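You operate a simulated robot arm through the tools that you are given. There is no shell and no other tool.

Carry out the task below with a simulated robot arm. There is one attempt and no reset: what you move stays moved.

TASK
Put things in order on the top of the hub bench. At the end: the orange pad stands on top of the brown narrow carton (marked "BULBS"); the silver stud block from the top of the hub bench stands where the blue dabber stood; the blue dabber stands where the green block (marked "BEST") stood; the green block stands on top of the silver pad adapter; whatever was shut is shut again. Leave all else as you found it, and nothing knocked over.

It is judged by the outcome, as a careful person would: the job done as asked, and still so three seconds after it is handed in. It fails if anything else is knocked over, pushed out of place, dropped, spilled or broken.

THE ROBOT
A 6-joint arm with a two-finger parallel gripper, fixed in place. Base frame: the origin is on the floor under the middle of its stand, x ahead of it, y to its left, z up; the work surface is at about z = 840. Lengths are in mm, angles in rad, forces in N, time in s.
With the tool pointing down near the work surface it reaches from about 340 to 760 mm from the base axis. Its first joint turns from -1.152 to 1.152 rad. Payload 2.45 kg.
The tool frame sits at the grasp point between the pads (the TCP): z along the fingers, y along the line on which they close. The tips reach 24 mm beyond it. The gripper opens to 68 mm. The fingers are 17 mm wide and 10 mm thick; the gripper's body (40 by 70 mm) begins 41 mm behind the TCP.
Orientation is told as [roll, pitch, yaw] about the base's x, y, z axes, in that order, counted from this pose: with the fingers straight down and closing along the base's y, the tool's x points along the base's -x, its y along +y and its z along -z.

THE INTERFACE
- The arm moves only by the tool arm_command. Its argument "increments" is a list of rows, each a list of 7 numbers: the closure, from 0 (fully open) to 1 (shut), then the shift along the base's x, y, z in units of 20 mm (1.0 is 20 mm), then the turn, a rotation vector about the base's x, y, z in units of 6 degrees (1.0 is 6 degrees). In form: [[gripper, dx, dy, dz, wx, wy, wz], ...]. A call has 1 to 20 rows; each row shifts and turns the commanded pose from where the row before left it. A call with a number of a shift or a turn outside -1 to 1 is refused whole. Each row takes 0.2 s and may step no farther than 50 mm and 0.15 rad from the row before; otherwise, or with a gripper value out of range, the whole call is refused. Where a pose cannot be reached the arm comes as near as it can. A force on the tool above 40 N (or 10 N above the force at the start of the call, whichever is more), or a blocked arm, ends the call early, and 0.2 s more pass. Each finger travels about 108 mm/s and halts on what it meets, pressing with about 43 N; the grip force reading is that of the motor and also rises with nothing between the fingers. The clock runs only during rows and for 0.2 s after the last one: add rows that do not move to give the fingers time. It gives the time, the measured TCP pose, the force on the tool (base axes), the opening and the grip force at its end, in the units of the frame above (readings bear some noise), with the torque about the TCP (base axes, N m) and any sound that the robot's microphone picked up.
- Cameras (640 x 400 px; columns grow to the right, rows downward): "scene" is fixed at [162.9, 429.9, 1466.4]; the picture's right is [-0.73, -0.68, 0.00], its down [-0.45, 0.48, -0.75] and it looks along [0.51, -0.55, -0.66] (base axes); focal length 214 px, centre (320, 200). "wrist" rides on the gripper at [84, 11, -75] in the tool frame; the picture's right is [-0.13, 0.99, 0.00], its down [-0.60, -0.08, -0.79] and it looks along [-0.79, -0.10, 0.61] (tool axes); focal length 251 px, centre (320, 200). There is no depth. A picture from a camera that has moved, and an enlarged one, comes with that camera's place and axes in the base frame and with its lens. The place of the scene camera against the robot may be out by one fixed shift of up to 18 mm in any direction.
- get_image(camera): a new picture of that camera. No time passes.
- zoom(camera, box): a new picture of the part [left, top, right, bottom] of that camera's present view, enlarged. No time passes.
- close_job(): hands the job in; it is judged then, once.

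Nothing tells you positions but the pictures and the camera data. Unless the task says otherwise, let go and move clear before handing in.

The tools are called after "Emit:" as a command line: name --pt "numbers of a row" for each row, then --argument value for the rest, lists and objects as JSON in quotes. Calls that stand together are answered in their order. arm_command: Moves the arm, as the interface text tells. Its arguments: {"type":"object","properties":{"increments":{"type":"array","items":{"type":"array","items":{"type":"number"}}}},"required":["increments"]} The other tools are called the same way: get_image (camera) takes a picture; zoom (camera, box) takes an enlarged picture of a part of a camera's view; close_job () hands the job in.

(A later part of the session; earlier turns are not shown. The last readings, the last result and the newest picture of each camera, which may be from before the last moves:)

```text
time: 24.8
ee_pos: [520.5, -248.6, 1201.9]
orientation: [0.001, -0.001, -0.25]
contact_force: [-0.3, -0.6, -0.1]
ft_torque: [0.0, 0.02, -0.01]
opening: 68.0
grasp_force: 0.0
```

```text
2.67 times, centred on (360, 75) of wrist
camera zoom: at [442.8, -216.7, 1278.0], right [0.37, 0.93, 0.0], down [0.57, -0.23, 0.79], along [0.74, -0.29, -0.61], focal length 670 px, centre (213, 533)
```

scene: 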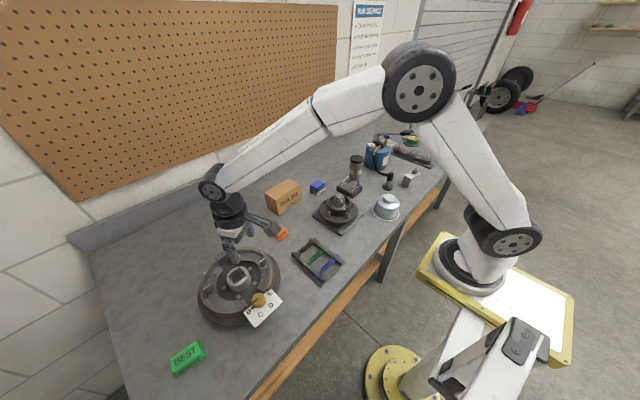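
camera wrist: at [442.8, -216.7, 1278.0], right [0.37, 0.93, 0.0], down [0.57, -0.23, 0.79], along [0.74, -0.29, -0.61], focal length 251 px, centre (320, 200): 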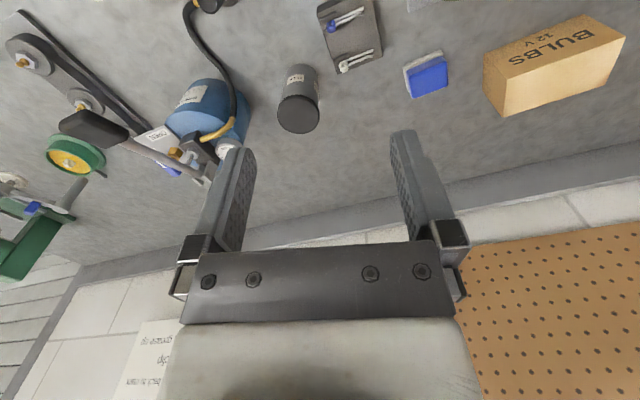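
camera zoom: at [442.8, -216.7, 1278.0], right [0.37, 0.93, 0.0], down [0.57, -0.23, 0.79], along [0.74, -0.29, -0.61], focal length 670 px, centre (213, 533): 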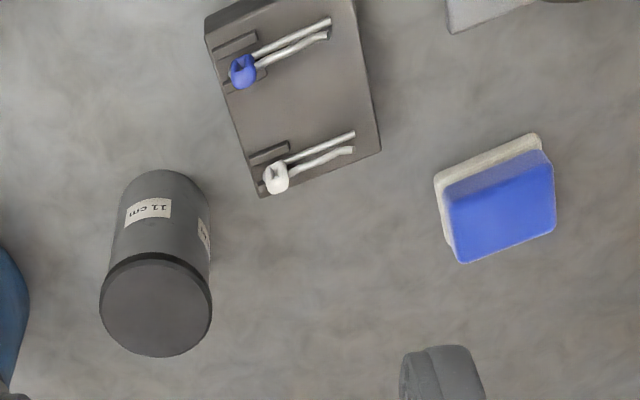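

Nothing else stands behind the pump or canister. I noticed small silver items on the far stand by the tyre, so I'll zoom there and check the surroundings.

Emit:
get_image --camera "scene"

Emit:
zoom --camera "scene" --box '[460, 70, 520, 110]'

Emit:
zoom --camera "scene" --box '[570, 0, 640, 60]'

```text
taken
```

scene: 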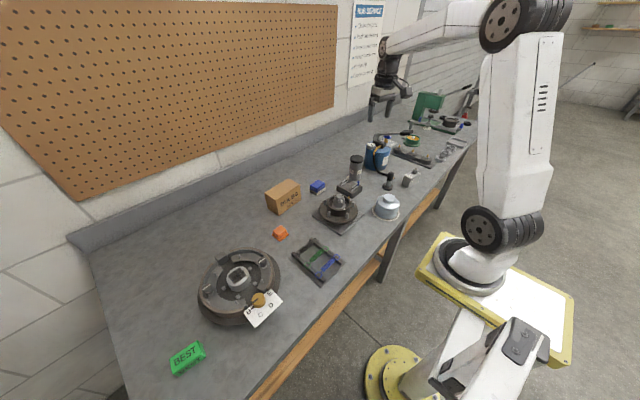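

```text
10.00 times, centred on (490, 90) of scene
camera zoom: at [162.9, 429.8, 1466.4], right [-0.73, -0.68, 0.0], down [-0.45, 0.48, -0.75], along [0.51, -0.55, -0.66], focal length 2145 px, centre (-1380, 1300)
```

zoom: 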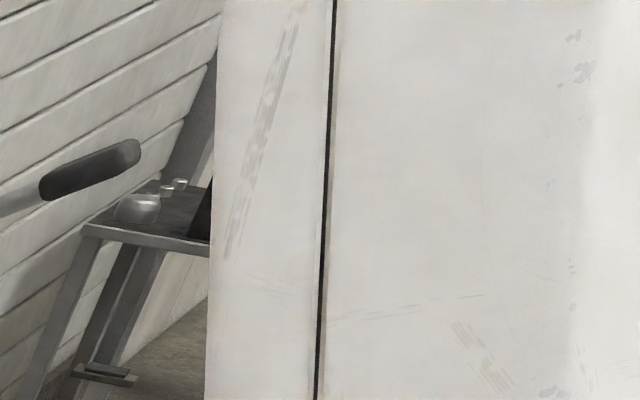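

```text
6.67 times, centred on (605, 30) of scene
camera zoom: at [162.9, 429.8, 1466.4], right [-0.73, -0.68, 0.0], down [-0.45, 0.48, -0.75], along [0.51, -0.55, -0.66], focal length 1430 px, centre (-1580, 1333)
```

zoom: 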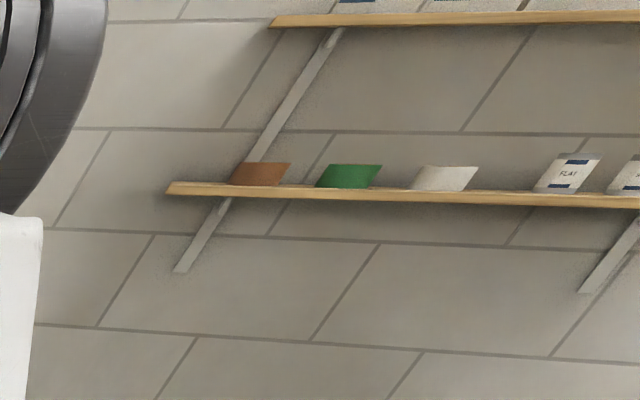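

The far stand is out of reach and irrelevant, so the adapter choice is still open between two pieces on this bench. I'll start with the clear part: the orange pad at about (622,152), which I'll view from directly above.

Emit:
arm_command --pt "0 0.25 1 0 0 0 0.3" --pt "0 0.25 1 0 0 0 0.3" --pt "0 0.25 1 0 0 0 0.3" --pt "0 0.25 1 0 0 0 0.3" --pt "0 0.25 1 0 0 0 0.3" --pt "0 0.25 1 0 0 0 0.3" --pt "0 0.25 1 0 0 0 0.3" --pt "0 0.25 1 0 0 0 0.3" --pt "0 0.25 1 -0.5 0 0 0" --pt "0 0.25 1 -1 0 0 0" --pt "0 0.25 1 -1 0 0 0" --pt "0 0.25 1 -1 0 0 0" --pt "0 0.25 1 -1 0 0 0" --pt "0 0.25 1 -1 0 0 0" --pt "0 0.25 1 -1 0 0 0" --pt "0 0.25 1 -1 0 0 0" --pt "0 0.25 1 -1 0 0 0" --pt "0 0.25 1 -1 0 0 0" --pt "0 0.25 1 -1 0 0 0" --pt "0 0.25 1 -1 0 0 0"

Emit:
get_image --camera "wrist"

Emit:
zoom --camera "wrist" --box '[240, 0, 400, 100]'

```text
time: 29.0
ee_pos: [620.3, 151.2, 972.7]
orientation: [0.0, 0.0, 0.001]
contact_force: [-0.1, -1.0, -0.5]
ft_torque: [0.0, 0.0, -0.03]
opening: 67.9
grasp_force: 0.0
```

```text
taken
camera wrist: at [536.7, 162.5, 1047.7], right [0.13, 0.99, 0.0], down [0.6, -0.08, 0.79], along [0.79, -0.1, -0.61], focal length 251 px, centre (320, 200)
```

wrist: 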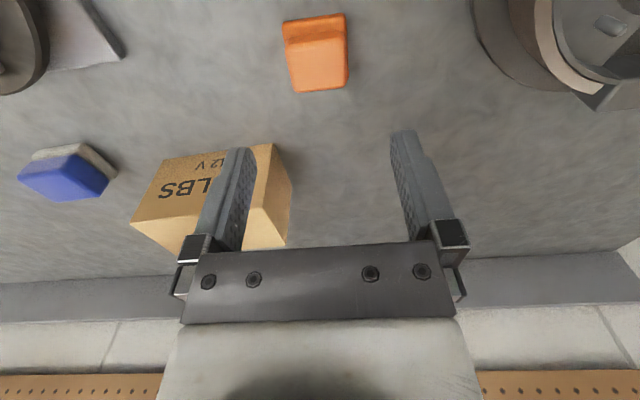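

```text
4.00 times, centred on (320, 50) of wrist
camera zoom: at [536.7, 162.5, 1047.7], right [0.13, 0.99, 0.0], down [0.6, -0.08, 0.79], along [0.79, -0.1, -0.61], focal length 1006 px, centre (320, 800)
```

zoom: 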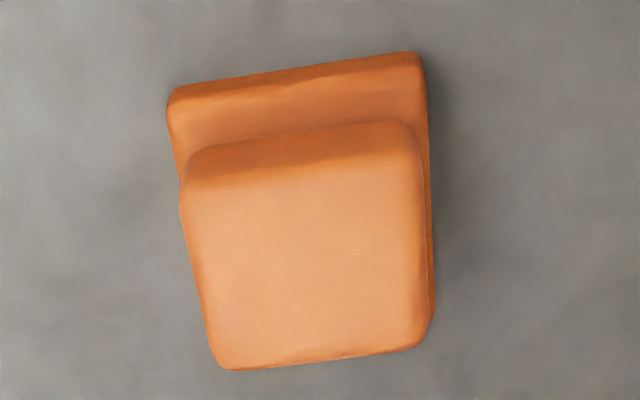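

The orange pad is right under the gripper, squared to the base axes, about 44 mm wide with a roughly 38 mm top block. The carton's top face should be near z=922, centred at about (739,29). I'll descend to just above grasp height and check.

Emit:
arm_command --pt "0 0 0 -1 0 0 0" --pt "0 0 0 -1 0 0 0" --pt "0 0 0 -1 0 0 0" --pt "0 0 0 -1 0 0 0" --pt "0 0 0 -0.6 0 0 0" --pt "0 0 0 0 0 0 0"

Emit:
get_image --camera "wrist"

Emit:
zoom --camera "scene" --box '[255, 190, 335, 255]'

```text
time: 30.4
ee_pos: [621.8, 151.4, 878.2]
orientation: [0.001, 0.0, 0.0]
contact_force: [1.0, -0.8, 0.4]
ft_torque: [0.01, 0.01, 0.0]
opening: 67.9
grasp_force: 0.0
```

```text
taken
camera wrist: at [538.3, 163.3, 953.9], right [0.13, 0.99, 0.0], down [0.6, -0.08, 0.79], along [0.79, -0.1, -0.61], focal length 251 px, centre (320, 200)
```

wrist: 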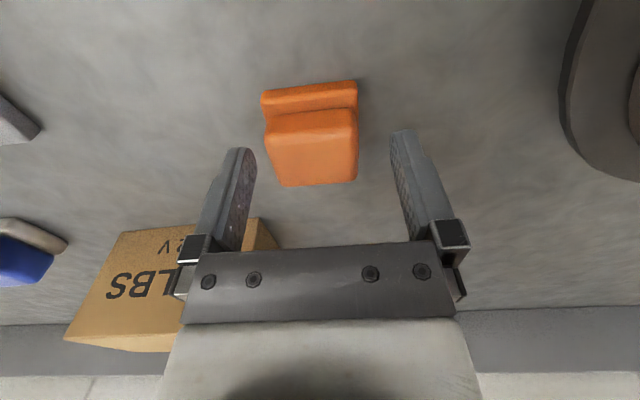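

```text
6.15 times, centred on (295, 222) of scene
camera zoom: at [162.9, 429.9, 1466.4], right [-0.73, -0.68, 0.0], down [-0.45, 0.48, -0.75], along [0.51, -0.55, -0.66], focal length 1320 px, centre (474, 62)
```

zoom: 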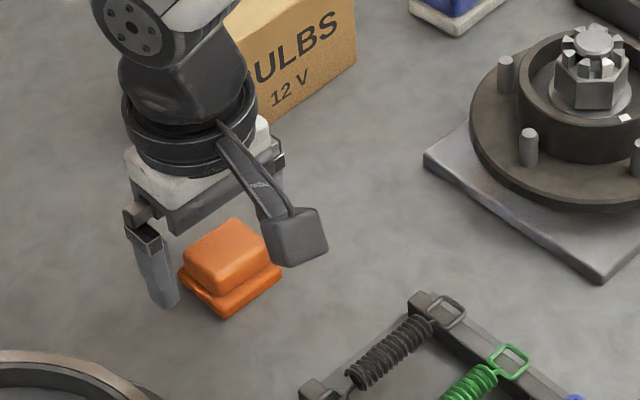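

The pad's top is at about z=869 and its base plate is about 10 mm thick. I'll grip the top block just above the base plate and lift.

Emit:
arm_command --pt "0 -0.05 0 -0.1 0 0 0" --pt "1 0 0 0 0 0 0" --pt "1 0 0 0 0 0 0" --pt "1 0 0 0 0 0 0"

Emit:
get_image --camera "wrist"

```text
time: 31.4
ee_pos: [621.0, 152.4, 877.1]
orientation: [-0.001, 0.001, 0.0]
contact_force: [0.0, 0.5, 1.7]
ft_torque: [0.05, 0.03, 0.0]
opening: 40.0
grasp_force: 43.0
```

```text
taken
camera wrist: at [537.3, 163.5, 952.3], right [0.13, 0.99, 0.0], down [0.6, -0.08, 0.79], along [0.79, -0.1, -0.61], focal length 251 px, centre (320, 200)
```

wrist: 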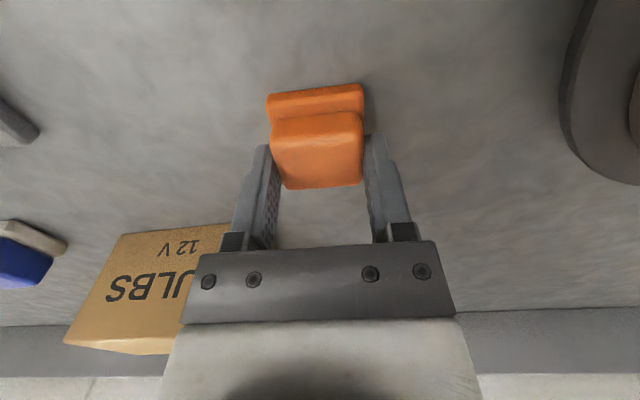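

The pad is held at a 40 mm opening. I'll lift it and carry it to just short of the carton for a look at the carton's top.

Emit:
arm_command --pt "1 0 0 0.5 0 0 0" --pt "1 0 0 1 0 0 0" --pt "1 0 0 1 0 0 0" --pt "1 0 0 1 0 0 0" --pt "1 0 0 1 0 0 0" --pt "1 0 0 1 0 0 0" --pt "1 0 0 1 0 0 0" --pt "1 0.5 -1 0 0 0 0.2" --pt "1 0.5 -1 0 0 0 0.2" --pt "1 0.5 -1 0 0 0 0.2" --pt "1 0.5 -1 0 0 0 0" --pt "1 0.5 -1 0 0 0 0" --pt "1 0.5 -1 0 0 0 0" --pt "1 0 0 0 0 0 0"

Emit:
get_image --camera "wrist"

Emit:
zoom --camera "scene" --box '[235, 140, 335, 230]'

```text
time: 34.4
ee_pos: [679.4, 35.1, 1007.5]
orientation: [0.0, 0.0, 0.063]
contact_force: [0.3, -0.3, -0.6]
ft_torque: [0.01, -0.01, -0.02]
opening: 39.7
grasp_force: 42.7
```

```text
taken
camera wrist: at [596.3, 40.1, 1082.6], right [0.07, 1.0, 0.0], down [0.61, -0.04, 0.79], along [0.79, -0.05, -0.61], focal length 251 px, centre (320, 200)
```

wrist: 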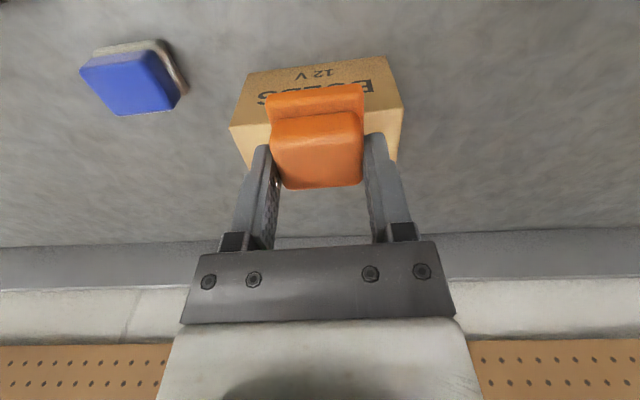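

```text
4.44 times, centred on (285, 185) of scene
camera zoom: at [162.9, 429.8, 1466.4], right [-0.73, -0.68, 0.0], down [-0.45, 0.48, -0.75], along [0.51, -0.55, -0.66], focal length 953 px, centre (476, 267)
```

zoom: 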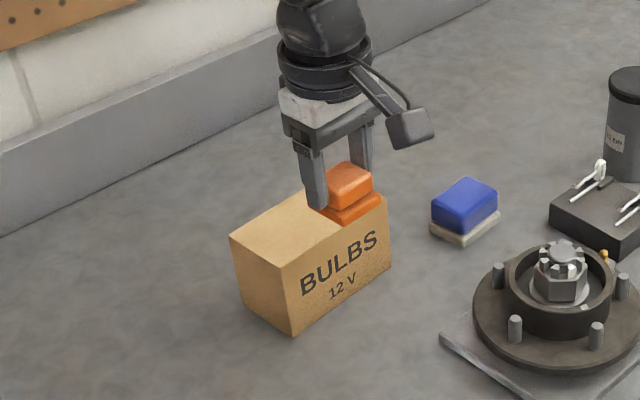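

The carton's top is confirmed at z≈922.5, centred at about (738,30). I'll move the pad over the centre and descend to just above the top.

Emit:
arm_command --pt "1 1 -0.1 0 0 0 0" --pt "1 1 -0.1 0 0 0 0" --pt "1 0.95 -0.05 0 0 0 0" --pt "1 0 0 -0.7 0 0 0" --pt "1 0 0 -0.7 0 0 0" --pt "1 0 0 -0.6 0 0 0" --pt "1 0 0 0 0 0 0"

Emit:
get_image --camera "wrist"

Emit:
zoom --camera "scene" --box '[235, 140, 335, 230]'

```text
time: 36.0
ee_pos: [737.9, 30.0, 967.4]
orientation: [0.0, 0.0, 0.063]
contact_force: [0.1, -0.3, -0.6]
ft_torque: [-0.01, 0.05, -0.01]
opening: 39.8
grasp_force: 42.7
```

```text
taken
camera wrist: at [654.1, 34.4, 1042.9], right [0.07, 1.0, 0.0], down [0.61, -0.04, 0.79], along [0.79, -0.05, -0.61], focal length 251 px, centre (320, 200)
```

wrist: 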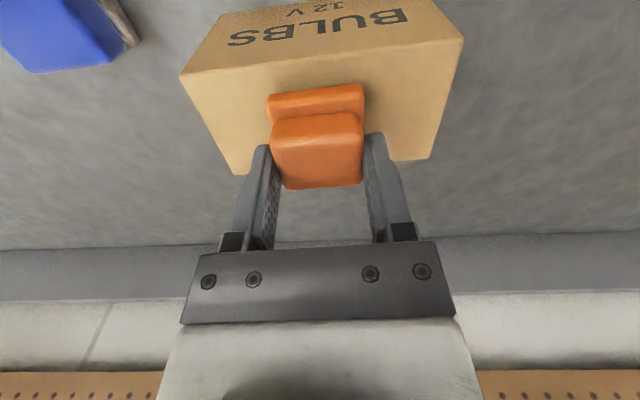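

```text
4.44 times, centred on (285, 185) of scene
camera zoom: at [162.9, 429.9, 1466.4], right [-0.73, -0.68, 0.0], down [-0.45, 0.48, -0.75], along [0.51, -0.55, -0.66], focal length 953 px, centre (476, 267)
```

zoom: 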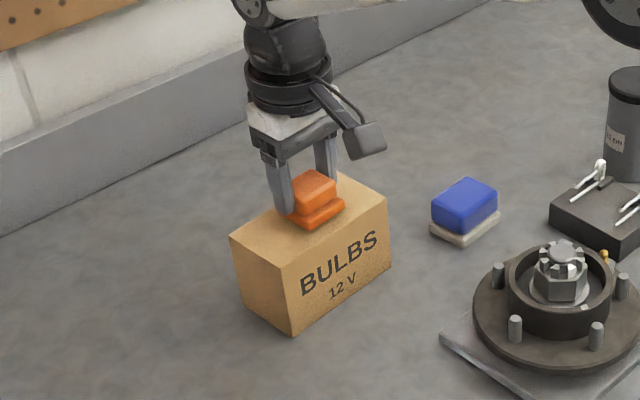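

The pad is centred over the carton top. I'll lower it gently in small steps until it touches.

Emit:
arm_command --pt "1 0 0 -0.15 0 0 0" --pt "1 0 0 -0.1 0 0 0" --pt "1 0 0 -0.05 0 0 0" --pt "1 0 0 0 0 0 0"

```text
time: 37.0
ee_pos: [739.2, 28.7, 963.5]
orientation: [0.001, -0.002, 0.063]
contact_force: [-4.3, 2.9, 10.3]
ft_torque: [0.08, 0.25, -0.03]
opening: 39.6
grasp_force: 42.5
```

The pad has made light contact with the carton, with about 10 N on the tool. I'll ease up slightly, then open and retreat straight up.

Emit:
arm_command --pt "1 0 0 0.06 0 0 0" --pt "0.5 0 0 0 0 0 0" --pt "0 0 0 0 0 0 0" --pt "0 0 0 0 0 0 0"

Emit:
get_image --camera "wrist"

Emit:
zoom --camera "scene" --box '[235, 140, 335, 230]'

```text
time: 38.0
ee_pos: [739.1, 28.3, 962.2]
orientation: [0.0, 0.0, 0.063]
contact_force: [0.6, 0.8, -0.4]
ft_torque: [-0.05, 0.01, -0.03]
opening: 68.0
grasp_force: 0.0
```

```text
taken
camera wrist: at [654.7, 33.6, 1037.6], right [0.07, 1.0, 0.0], down [0.61, -0.04, 0.79], along [0.79, -0.05, -0.61], focal length 251 px, centre (320, 200)
```

wrist: 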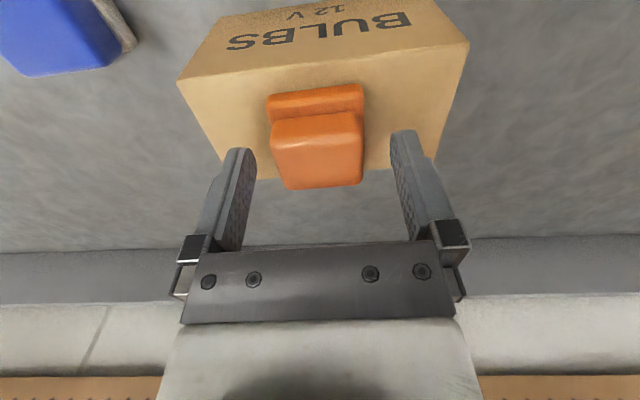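

```text
4.44 times, centred on (285, 185) of scene
camera zoom: at [162.9, 429.9, 1466.4], right [-0.73, -0.68, 0.0], down [-0.45, 0.48, -0.75], along [0.51, -0.55, -0.66], focal length 953 px, centre (476, 267)
```

zoom: 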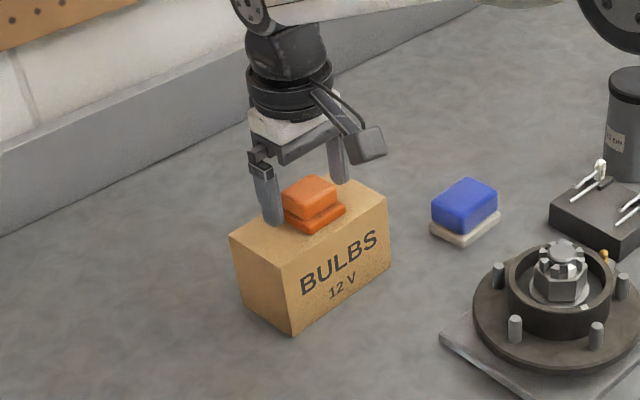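

The orange pad now stands centred on the carton. I'll rise and move over the blue dabber to measure exactly where it stands before anything there is touched.

Emit:
arm_command --pt "0 0 0 1 0 0 0" --pt "0 0 0 1 0 0 0" --pt "0 0 0 1 0 0 0" --pt "0 0 0 1 0 0 0" --pt "0 -0.2 -1 0 0 0 -0.2" --pt "0 -0.2 -1 0 0 0 -0.2" --pt "0 -0.2 -1 0 0 0 -0.2" --pt "0 -0.2 -1 0 0 0 0" --pt "0 -0.2 -1 0 0 0 0" --pt "0 -0.2 -1 0 0 0 0" --pt "0 -0.2 -1 0 0 0 0" --pt "0 -0.2 -1 0 0 0 0" --pt "0 0 0 -1 0 0 0" --pt "0 0 0 -1 0 0 0" --pt "0 0 0 -1 0 0 0" --pt "0 0 0 0 0 0 0"

Emit:
get_image --camera "wrist"

Emit:
zoom --camera "wrist" --box '[240, 0, 400, 100]'

```text
time: 41.4
ee_pos: [707.8, -132.9, 984.1]
orientation: [0.001, 0.001, 0.001]
contact_force: [-0.8, -0.3, 0.5]
ft_torque: [0.03, 0.0, 0.02]
opening: 68.2
grasp_force: 0.0
```

```text
taken
camera wrist: at [623.9, -122.5, 1058.0], right [0.13, 0.99, 0.0], down [0.6, -0.08, 0.79], along [0.79, -0.1, -0.61], focal length 251 px, centre (320, 200)
```

wrist: 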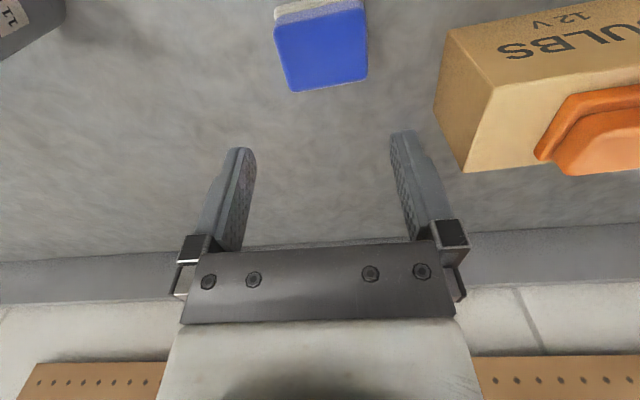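

```text
4.00 times, centred on (320, 50) of wrist
camera zoom: at [623.9, -122.5, 1058.0], right [0.13, 0.99, 0.0], down [0.6, -0.08, 0.79], along [0.79, -0.1, -0.61], focal length 1006 px, centre (320, 800)
```

zoom: 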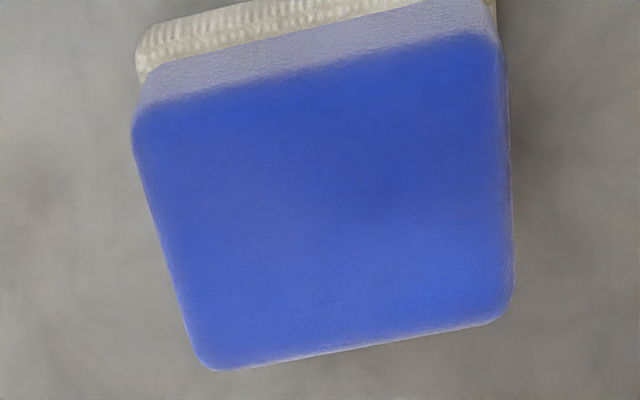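

The dabber is nearly under the gripper but cut off at the picture's edge. I'll back up a little to see all of it.

Emit:
arm_command --pt "0 -1 0 0.5 0 0 0" --pt "0 -0.5 0 0 0 0 0" --pt "0 0 0 0 0 0 0"

Emit:
get_image --camera "wrist"

Emit:
zoom --camera "wrist" --box '[240, 0, 400, 100]'

```text
time: 42.2
ee_pos: [675.8, -131.6, 992.3]
orientation: [0.001, 0.0, -0.001]
contact_force: [0.5, -0.3, 0.3]
ft_torque: [-0.01, 0.0, 0.04]
opening: 68.1
grasp_force: 0.2
```

```text
taken
camera wrist: at [593.3, -122.2, 1067.6], right [0.13, 0.99, 0.0], down [0.6, -0.08, 0.79], along [0.79, -0.1, -0.61], focal length 251 px, centre (320, 200)
```

wrist: 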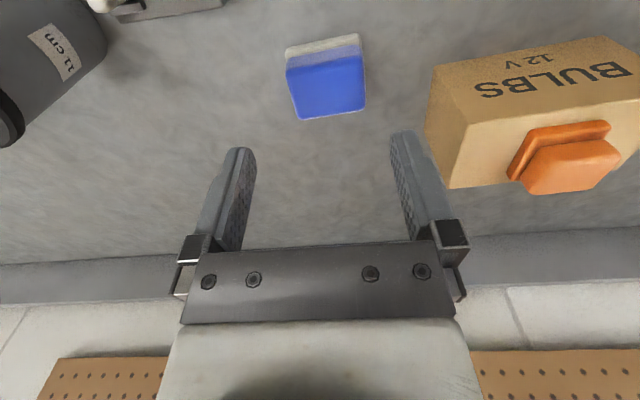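

```text
4.00 times, centred on (320, 50) of wrist
camera zoom: at [593.3, -122.2, 1067.6], right [0.13, 0.99, 0.0], down [0.6, -0.08, 0.79], along [0.79, -0.1, -0.61], focal length 1006 px, centre (320, 800)
```

zoom: 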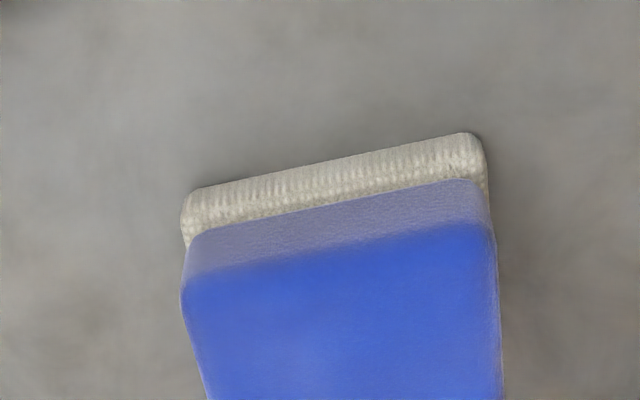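

The dabber is centred at about (700.5,-130.5), turned about 2.6°, roughly 59 × 47 mm at its felt and 33–38 mm tall. Next I'll go over the silver domed piece and measure it closely, to settle which piece is the adapter.

Emit:
arm_command --pt "0 0 0 1 0 0 0" --pt "0 0 0 1 0 0 0" --pt "0 0 0 1 0 0 0" --pt "0 -1 -0.3 0 0 0 -0.35" --pt "0 -1 -0.3 0 0 0 -0.35" --pt "0 -1 -0.3 0 0 0 -0.35" --pt "0 -1 -0.3 0 0 0 -0.35" --pt "0 -1 -0.3 0 0 0 -0.35" --pt "0 -1 -0.3 0 0 0 -0.35" --pt "0 -1 -0.3 0 0 0 -0.35" --pt "0 -1 -0.3 0 0 0 -0.35" --pt "0 -1 -0.3 0 0 0 -0.35" --pt "0 -1 -0.3 0 0 0 -0.35" --pt "0 -1 -0.3 0 0 0 -0.35" --pt "0 -1 -0.3 0 0 0 -0.35" --pt "0 -1 -0.3 0 0 0 -0.35" --pt "0 -0.7 -0.3 0 0 0 -0.35" --pt "0 0 0 0 0 0 0"

Emit:
get_image --camera "wrist"

Emit:
zoom --camera "wrist" --box '[220, 0, 420, 125]'

```text
time: 46.0
ee_pos: [400.9, -215.4, 1053.7]
orientation: [0.0, -0.002, -0.514]
contact_force: [0.2, -0.5, -0.4]
ft_torque: [-0.01, -0.03, 0.01]
opening: 68.0
grasp_force: 0.1
```

```text
taken
camera wrist: at [333.6, -164.7, 1129.0], right [0.6, 0.8, 0.0], down [0.49, -0.37, 0.79], along [0.63, -0.48, -0.61], focal length 251 px, centre (320, 200)
```

wrist: 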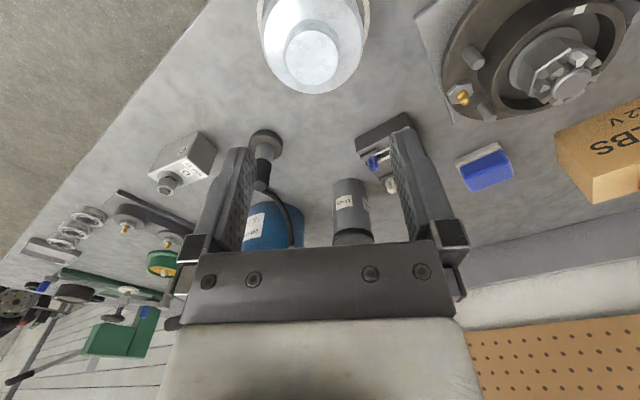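

```text
3.20 times, centred on (320, 62) of wrist
camera zoom: at [333.6, -164.7, 1129.0], right [0.6, 0.8, 0.0], down [0.49, -0.37, 0.79], along [0.63, -0.48, -0.61], focal length 805 px, centre (320, 640)
```

zoom: 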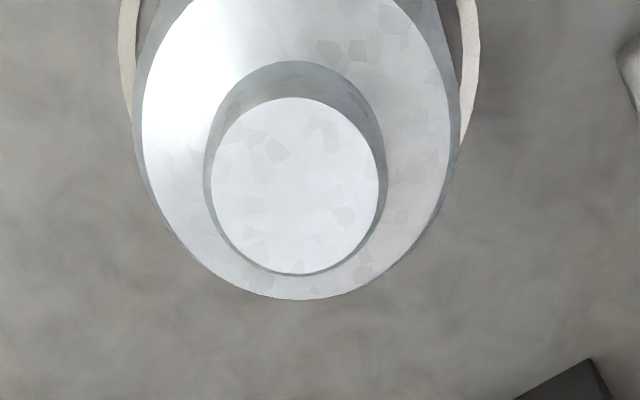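

The silver piece is about 98 mm across with a 41 mm boss, top near z≈917, centred at about (402,-223.5). Since it could be a cover over something, I'll move directly above it and lower closer to inspect.

Emit:
arm_command --pt "0 0.05 -0.4 -1 0 0 0" --pt "0 0 0 -1 0 0 0" --pt "0 0 0 -1 0 0 0" --pt "0 0 0 -1 0 0 0" --pt "0 0 0 -0.7 0 0 0" --pt "0 0 0 0 0 0 0"

Emit:
get_image --camera "wrist"

Emit:
zoom --camera "wrist" --box '[220, 50, 420, 175]'

Emit:
zoom --camera "scene" --box '[360, 160, 420, 225]'

```text
time: 47.4
ee_pos: [402.7, -223.5, 958.6]
orientation: [0.001, 0.001, -0.513]
contact_force: [0.4, -0.1, 0.1]
ft_torque: [-0.04, 0.0, 0.01]
opening: 68.1
grasp_force: 0.0
```

```text
taken
camera wrist: at [335.7, -173.1, 1034.2], right [0.6, 0.8, 0.0], down [0.49, -0.36, 0.79], along [0.64, -0.48, -0.61], focal length 251 px, centre (320, 200)
```

wrist: 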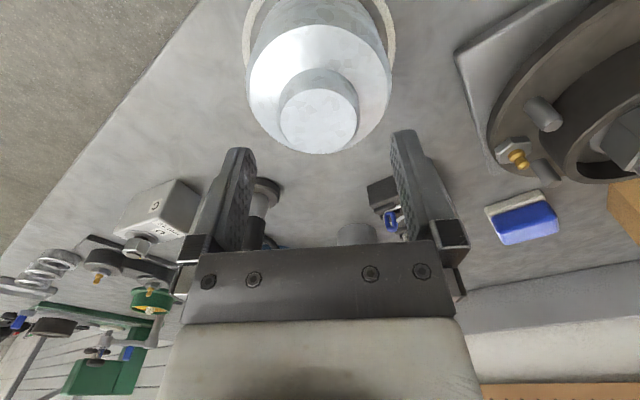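

```text
3.20 times, centred on (320, 112) of wrist
camera zoom: at [335.7, -173.1, 1034.2], right [0.6, 0.8, 0.0], down [0.49, -0.36, 0.79], along [0.64, -0.48, -0.61], focal length 805 px, centre (320, 480)
```

zoom: 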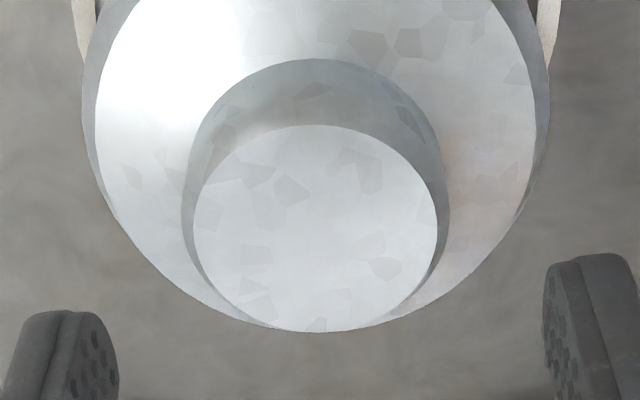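

```text
6.15 times, centred on (390, 192) of scene
camera zoom: at [162.9, 429.9, 1466.4], right [-0.73, -0.68, 0.0], down [-0.45, 0.48, -0.75], along [0.51, -0.55, -0.66], focal length 1320 px, centre (-111, 246)
```

zoom: 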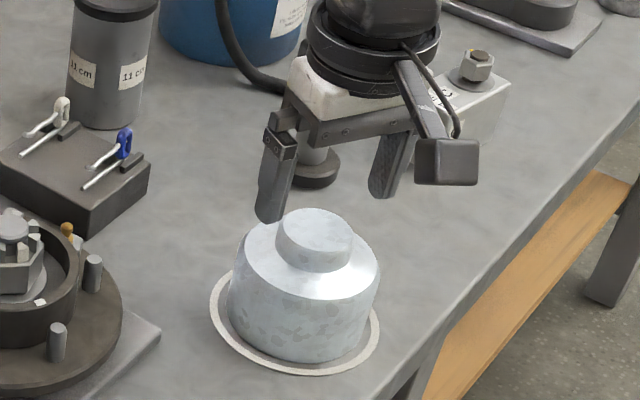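

The boss is centred at about (404.5,-225.5) with its top at z≈912. To rule out something hidden beneath this cap-like piece, I'll grip the boss gently and feel its weight with a small lift, keeping it over its ring.

Emit:
arm_command --pt "0 0.09 -0.1 -0.5 0 0 0" --pt "0 0 0 -0.7 0 0 0" --pt "0 0 0 -0.5 0 0 0" --pt "0 0 0 0 0 0 0"

Emit:
get_image --camera "wrist"

Emit:
zoom --camera "scene" --box '[360, 160, 420, 225]'

```text
time: 48.4
ee_pos: [405.0, -225.7, 925.6]
orientation: [0.0, 0.0, -0.514]
contact_force: [0.5, -0.3, 1.0]
ft_torque: [0.01, 0.0, 0.0]
opening: 68.0
grasp_force: 0.1
```

```text
taken
camera wrist: at [338.1, -175.3, 1000.6], right [0.6, 0.8, 0.0], down [0.49, -0.36, 0.79], along [0.64, -0.48, -0.61], focal length 251 px, centre (320, 200)
```

wrist: 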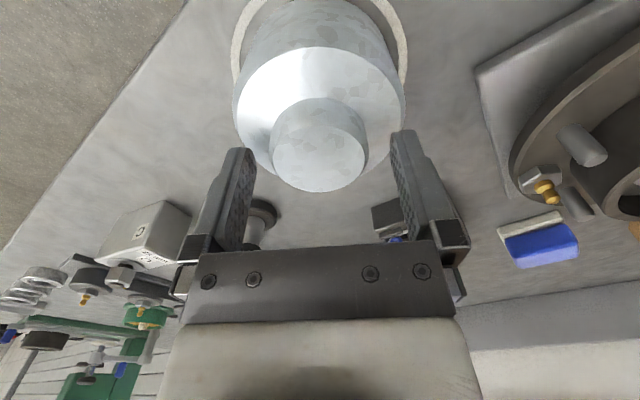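

```text
6.15 times, centred on (390, 192) of scene
camera zoom: at [162.9, 429.9, 1466.4], right [-0.73, -0.68, 0.0], down [-0.45, 0.48, -0.75], along [0.51, -0.55, -0.66], focal length 1320 px, centre (-111, 246)
```

zoom: 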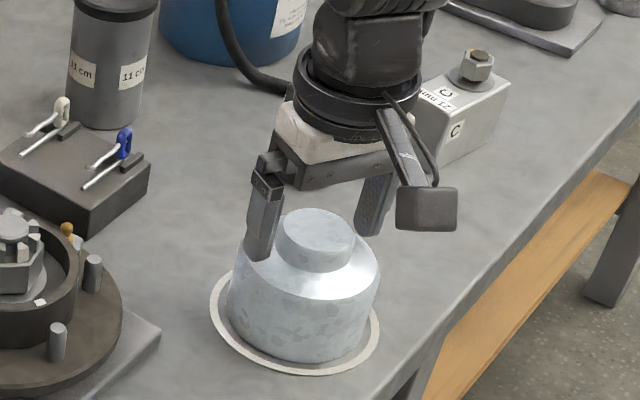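

The fingers straddle the boss evenly. I'll close on it and raise only a few millimetres to read the weight.

Emit:
arm_command --pt "0 0 0 -0.15 0 0 0" --pt "1 0 0 0 0 0 0" --pt "1 0 0 0 0 0 0" --pt "1 0 0 0 0 0 0"

Emit:
arm_command --pt "1 0 0 0.2 0 0 0" --pt "1 0 0 0.2 0 0 0" --pt "1 0 0 0 0 0 0"

Emit:
zoom --camera "scene" --box '[360, 160, 420, 225]'

```text
time: 49.4
ee_pos: [405.8, -226.5, 922.0]
orientation: [-0.001, 0.0, -0.513]
contact_force: [0.3, 0.6, 0.9]
ft_torque: [0.01, -0.02, 0.04]
opening: 45.4
grasp_force: 42.5
```

```text
time: 50.2
ee_pos: [404.8, -225.1, 931.3]
orientation: [0.0, 0.001, -0.513]
contact_force: [0.0, 0.0, -1.0]
ft_torque: [0.0, 0.01, 0.01]
opening: 45.3
grasp_force: 42.6
```

```text
6.15 times, centred on (390, 192) of scene
camera zoom: at [162.9, 429.9, 1466.4], right [-0.73, -0.68, 0.0], down [-0.45, 0.48, -0.75], along [0.51, -0.55, -0.66], focal length 1320 px, centre (-111, 246)
```

zoom: 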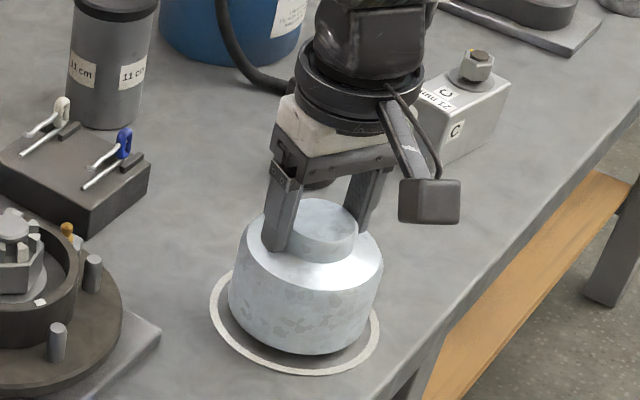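

It lifts easily and is very light, so it is a hollow cap. I'll raise it further to see whether anything is under it.

Emit:
arm_command --pt "1 0 0 0.5 0 0 0" --pt "1 0 0 1 0 0 0" --pt "1 0 0 1 0 0 0" --pt "1 0 0 1 0 0 0" --pt "1 0 0 0.5 0 0 0" --pt "1 0 0 0 0 0 0"

Emit:
zoom --camera "scene" --box '[350, 150, 430, 235]'

Emit:
get_image --camera "wrist"

```text
time: 51.6
ee_pos: [405.7, -225.3, 1010.8]
orientation: [-0.002, 0.0, -0.513]
contact_force: [0.0, 0.0, -0.9]
ft_torque: [0.02, 0.01, -0.03]
opening: 45.7
grasp_force: 43.7
```

```text
4.71 times, centred on (390, 192) of scene
camera zoom: at [162.9, 429.9, 1466.4], right [-0.73, -0.68, 0.0], down [-0.45, 0.48, -0.75], along [0.51, -0.55, -0.66], focal length 1009 px, centre (-9, 235)
```

zoom: 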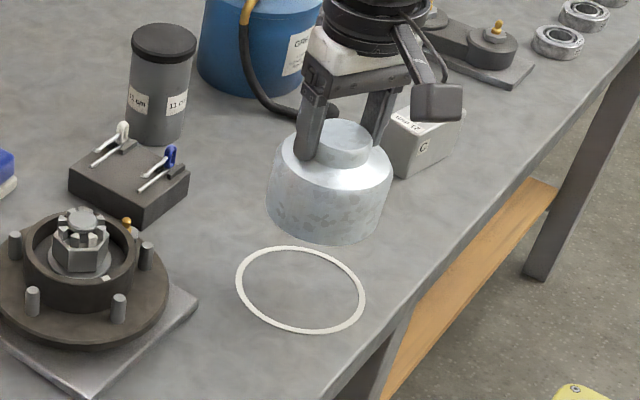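

```text
taken
camera wrist: at [338.7, -174.9, 1086.2], right [0.6, 0.8, 0.0], down [0.49, -0.37, 0.79], along [0.63, -0.48, -0.61], focal length 251 px, centre (320, 200)
```

wrist: 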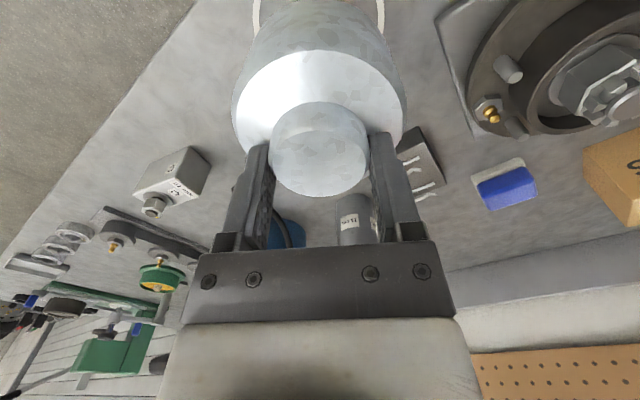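

There is only a painted ring under it, so it is just the hub's cap with nothing hidden. I'll set it back down exactly where it was.

Emit:
arm_command --pt "1 0 0 -1 0 0 0" --pt "1 0 0 -1 0 0 0" --pt "1 0 0 -1 0 0 0" --pt "1 0 0 -0.8 0 0 0" --pt "1 0 0 -0.4 0 0 0" --pt "1 0 0 -0.15 0 0 0" --pt "1 0 0 0 0 0 0"

Emit:
zoom --camera "scene" --box '[360, 160, 420, 225]'

```text
time: 53.2
ee_pos: [404.9, -226.6, 923.4]
orientation: [-0.001, 0.0, -0.515]
contact_force: [0.5, -0.3, 0.2]
ft_torque: [0.01, 0.03, 0.02]
opening: 45.5
grasp_force: 43.5
```

```text
6.15 times, centred on (390, 192) of scene
camera zoom: at [162.9, 429.9, 1466.4], right [-0.73, -0.68, 0.0], down [-0.45, 0.48, -0.75], along [0.51, -0.55, -0.66], focal length 1320 px, centre (-111, 246)
```

zoom: 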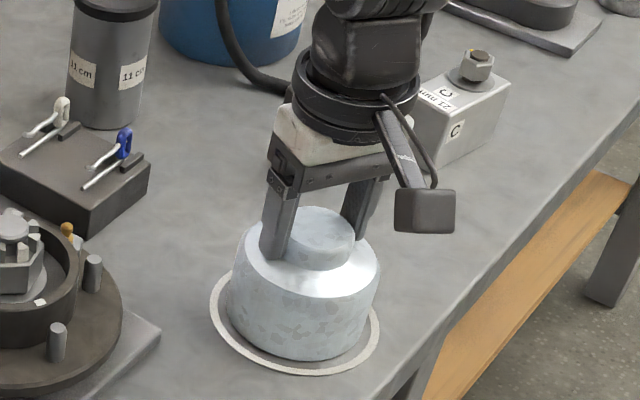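

The cap is back over its ring. I'll lower the last millimetre, release, and rise straight up.

Emit:
arm_command --pt "1 0 0 -0.05 0 0 0" --pt "0.6 0 0 0 0 0 0" --pt "0 0 0 0 0 0 0" --pt "0 0 0 0 0 0 0" --pt "0 0 0 0.5 0 0 0" --pt "0 0 0 1 0 0 0" --pt "0 0 0 1 0 0 0" --pt "0 0 0 1 0 0 0" --pt "0 0 0 1 0 0 0" --pt "0 0 0 0 0 0 0"

Emit:
zoom --camera "scene" --box '[365, 185, 410, 225]'

Emit:
get_image --camera "wrist"

```text
time: 55.4
ee_pos: [405.6, -226.2, 1011.6]
orientation: [0.001, 0.001, -0.513]
contact_force: [0.2, -0.2, 0.5]
ft_torque: [-0.01, 0.0, 0.01]
opening: 67.9
grasp_force: 0.1
```

```text
10.00 times, centred on (388, 205) of scene
camera zoom: at [162.9, 429.9, 1466.4], right [-0.73, -0.68, 0.0], down [-0.45, 0.48, -0.75], along [0.51, -0.55, -0.66], focal length 2145 px, centre (-355, 150)
```

zoom: 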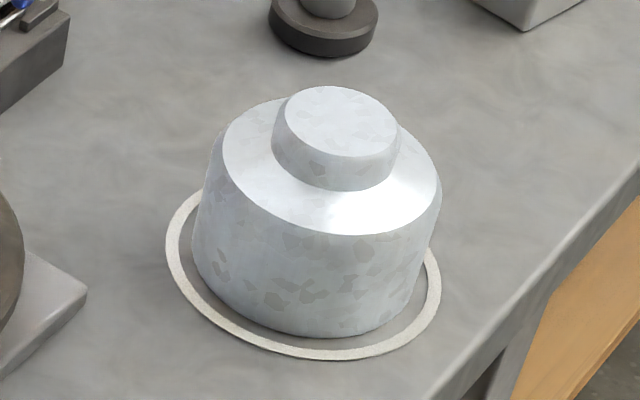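

```text
taken
camera wrist: at [338.7, -174.5, 1087.6], right [0.6, 0.8, 0.0], down [0.49, -0.36, 0.79], along [0.64, -0.48, -0.61], focal length 251 px, centre (320, 200)
```

wrist: 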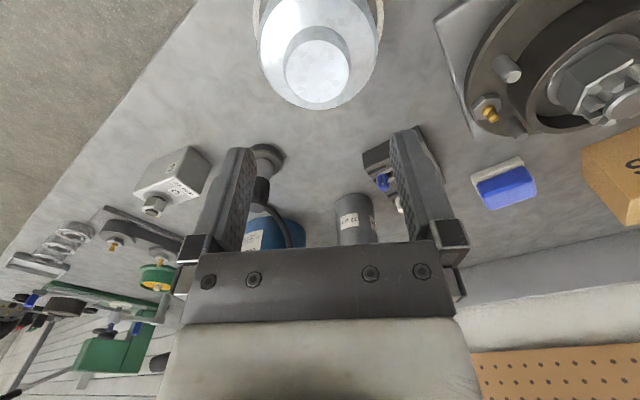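

The cap is back in its ring, matching the earlier picture within a millimetre. The grey cylinder with a black top and "11 cm" labels now looks like a lift-pad height adapter (rubber pad on top, height marked), so I'll inspect that closely.

Emit:
arm_command --pt "0 0 0 1 0 0 0" --pt "0 0 0 1 0 0 0" --pt "0 0.8 0 1 0 0 0" --pt "0 1 -0.3 0 0 0 0" --pt "0 1 -0.4 0 0 0 0" --pt "0 1 -0.4 0 0 0 0" --pt "0 1 -0.4 0 0 0 0" --pt "0 1 -0.4 0 0 0 0" --pt "0 1 -0.5 0 0 0 0" --pt "0 1 -0.5 0 0 0 0" --pt "0 1 -0.5 0 0 0 0" --pt "0 0 0 0 0 0 0"

Emit:
get_image --camera "wrist"

Emit:
zoom --camera "wrist" --box '[220, 0, 420, 125]'

Emit:
zoom --camera "scene" --box '[335, 145, 375, 195]'

```text
time: 58.0
ee_pos: [580.8, -294.9, 1070.9]
orientation: [0.0, 0.0, -0.513]
contact_force: [-0.2, -0.5, 0.3]
ft_torque: [0.01, -0.03, 0.0]
opening: 68.0
grasp_force: 0.1
```

```text
taken
camera wrist: at [513.8, -243.6, 1146.5], right [0.6, 0.8, 0.0], down [0.49, -0.36, 0.79], along [0.63, -0.48, -0.61], focal length 251 px, centre (320, 200)
```

wrist: 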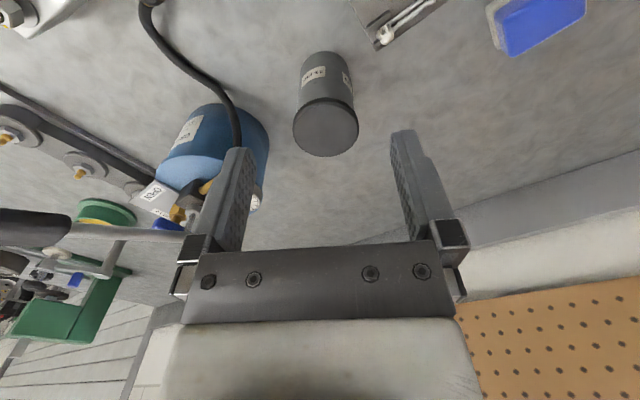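

```text
3.20 times, centred on (320, 62) of wrist
camera zoom: at [513.8, -243.6, 1146.5], right [0.6, 0.8, 0.0], down [0.49, -0.36, 0.79], along [0.63, -0.48, -0.61], focal length 805 px, centre (320, 640)
```

zoom: 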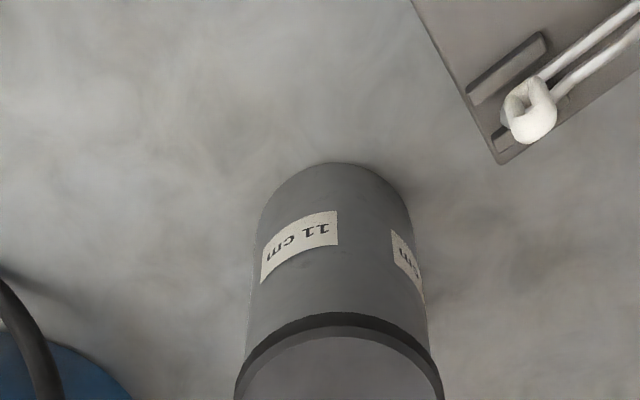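

```text
8.00 times, centred on (355, 170) of scene
camera zoom: at [162.9, 429.9, 1466.4], right [-0.73, -0.68, 0.0], down [-0.45, 0.48, -0.75], along [0.51, -0.55, -0.66], focal length 1716 px, centre (40, 440)
```

zoom: 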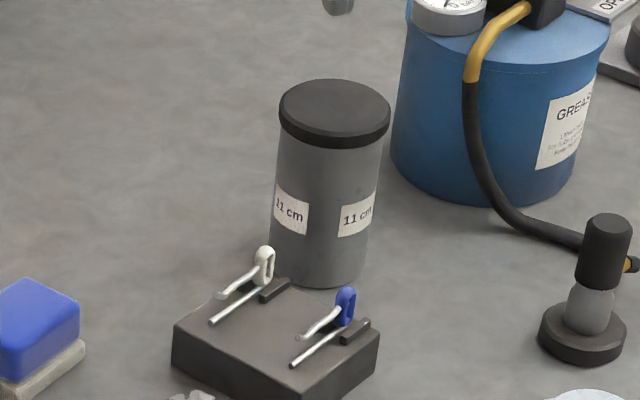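

The grey cylinder has a black rubber pad on top and "11 cm" height labels, so it is a lift-pad height adapter. The dome is the hub's cap and the stub is the brake hub, so I take this cylinder, top centre about (636,-328,950), as the silver pad adapter. Next I'll go to the green block at about (480,532) with the gripper turned to its short side.

Emit:
arm_command --pt "0 0 0 1 0 0 0" --pt "0 0 0.2 1 0 0 0" --pt "0 0 0.8 1 0 0 0.4" --pt "0 -0.1 1 1 0 0 0.45" --pt "0 -0.1 1 0 0 0 0.45" --pt "0 -0.1 1 0 0 0 0.45" --pt "0 -0.1 1 0 0 0 0.45" --pt "0 -0.1 1 0 0 0 0.45" --pt "0 -0.1 1 0 0 0 0.45" --pt "0 -0.1 1 0 0 0 0.45" --pt "0 -0.1 1 0 0 0 0.45" --pt "0 -0.1 1 0 0 0 0.45" --pt "0 -0.1 1 0 0 0 0.45" --pt "0 -0.1 1 0 0 0 0.45" --pt "0 -0.1 1 0 0 0 0.45" --pt "0 -0.1 1 0 0 0 0.45" --pt "0 -0.1 1 0 0 0 0.45" --pt "0 -0.1 1 0 0 0 0.45" --pt "0 -0.1 1 0 0 0 0.45" --pt "0 -0.1 1 0 0 0 0.45"

Emit:
arm_command --pt "0 -0.1 1 0 0 0 0.45" --pt "0 -0.1 1 0 0 0 0.45" --pt "0 -0.1 1 0 0 0 0.45" --pt "0 -0.1 1 0 0 0 0.45" --pt "0 -0.1 1 0 0 0 0.45" --pt "0 -0.1 1 0 0 0 0.45" --pt "0 -0.1 1 0 0 0 0.45" --pt "0 -0.1 1 0 0 0 0.45" --pt "0 -0.1 1 0 0 0 0.45" --pt "0 -0.1 1 0 0 0 0.45" --pt "0 -0.1 1 0 0 0 0.45" --pt "0 -0.1 1 0 0 0 0.45" --pt "0 -0.1 1 0 0 0 0.45" --pt "0 -0.1 1 0 0 0 0.45" --pt "0 -0.1 1 0 0 0 0.45" --pt "0 -0.1 1 0 0 0 0.45" --pt "0 -0.1 1 0 0 0 0.45" --pt "0 -0.1 1 -1 0 0 0.45" --pt "0 -0.1 0.8 -1 0 0 0.45" --pt "0 -0.1 0 -1 0 0 0.45"

Emit:
get_image --camera "wrist"

```text
time: 62.2
ee_pos: [547.4, 65.6, 1152.3]
orientation: [0.0, -0.002, 0.331]
contact_force: [0.4, -0.8, 0.0]
ft_torque: [-0.03, -0.01, -0.02]
opening: 67.8
grasp_force: 0.0
```

```text
time: 66.4
ee_pos: [505.0, 442.8, 1092.5]
orientation: [-0.001, 0.001, 1.272]
contact_force: [-1.6, 0.5, 0.8]
ft_torque: [0.01, 0.01, -0.02]
opening: 68.1
grasp_force: 0.2
```

```text
taken
camera wrist: at [471.5, 365.1, 1167.3], right [-0.91, 0.41, 0.0], down [0.25, 0.55, 0.79], along [0.33, 0.72, -0.61], focal length 251 px, centre (320, 200)
```

wrist: 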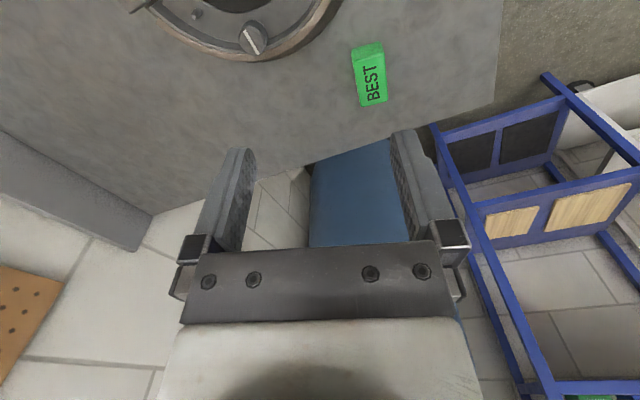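

The green block is visible near the bench's left end. I'll move directly over it and lower for a precise measurement.

Emit:
arm_command --pt "0 -0.25 0.9 -1 0 0 0.34" --pt "0 -0.25 0.9 -1 0 0 0.34" --pt "0 -0.25 0.9 -1 0 0 0.34" --pt "0 -0.25 0.9 -1 0 0 0.34" --pt "0 -0.25 0 -1 0 0 0" --pt "0 0 0 -0.5 0 0 0" --pt "0 0 0 0 0 0 0"

Emit:
get_image --camera "wrist"

Emit:
zoom --camera "wrist" --box '[240, 0, 400, 100]'

```text
time: 68.0
ee_pos: [483.7, 513.1, 981.1]
orientation: [-0.001, 0.0, 1.416]
contact_force: [-0.2, 0.3, -0.2]
ft_torque: [-0.04, 0.0, 0.01]
opening: 68.1
grasp_force: 0.1
```

```text
taken
camera wrist: at [460.6, 432.5, 1056.3], right [-0.96, 0.28, 0.0], down [0.17, 0.58, 0.79], along [0.22, 0.76, -0.61], focal length 251 px, centre (320, 200)
```

wrist: 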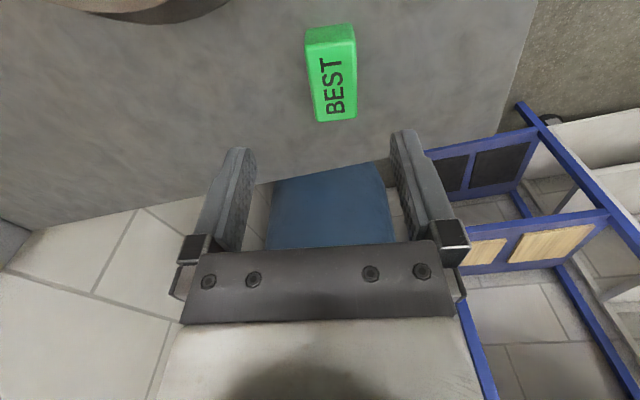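

```text
4.00 times, centred on (320, 50) of wrist
camera zoom: at [460.6, 432.5, 1056.3], right [-0.96, 0.28, 0.0], down [0.17, 0.58, 0.79], along [0.22, 0.76, -0.61], focal length 1006 px, centre (320, 800)
```

zoom: 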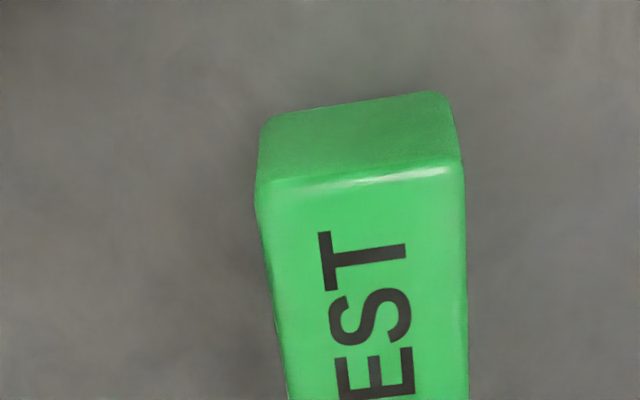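

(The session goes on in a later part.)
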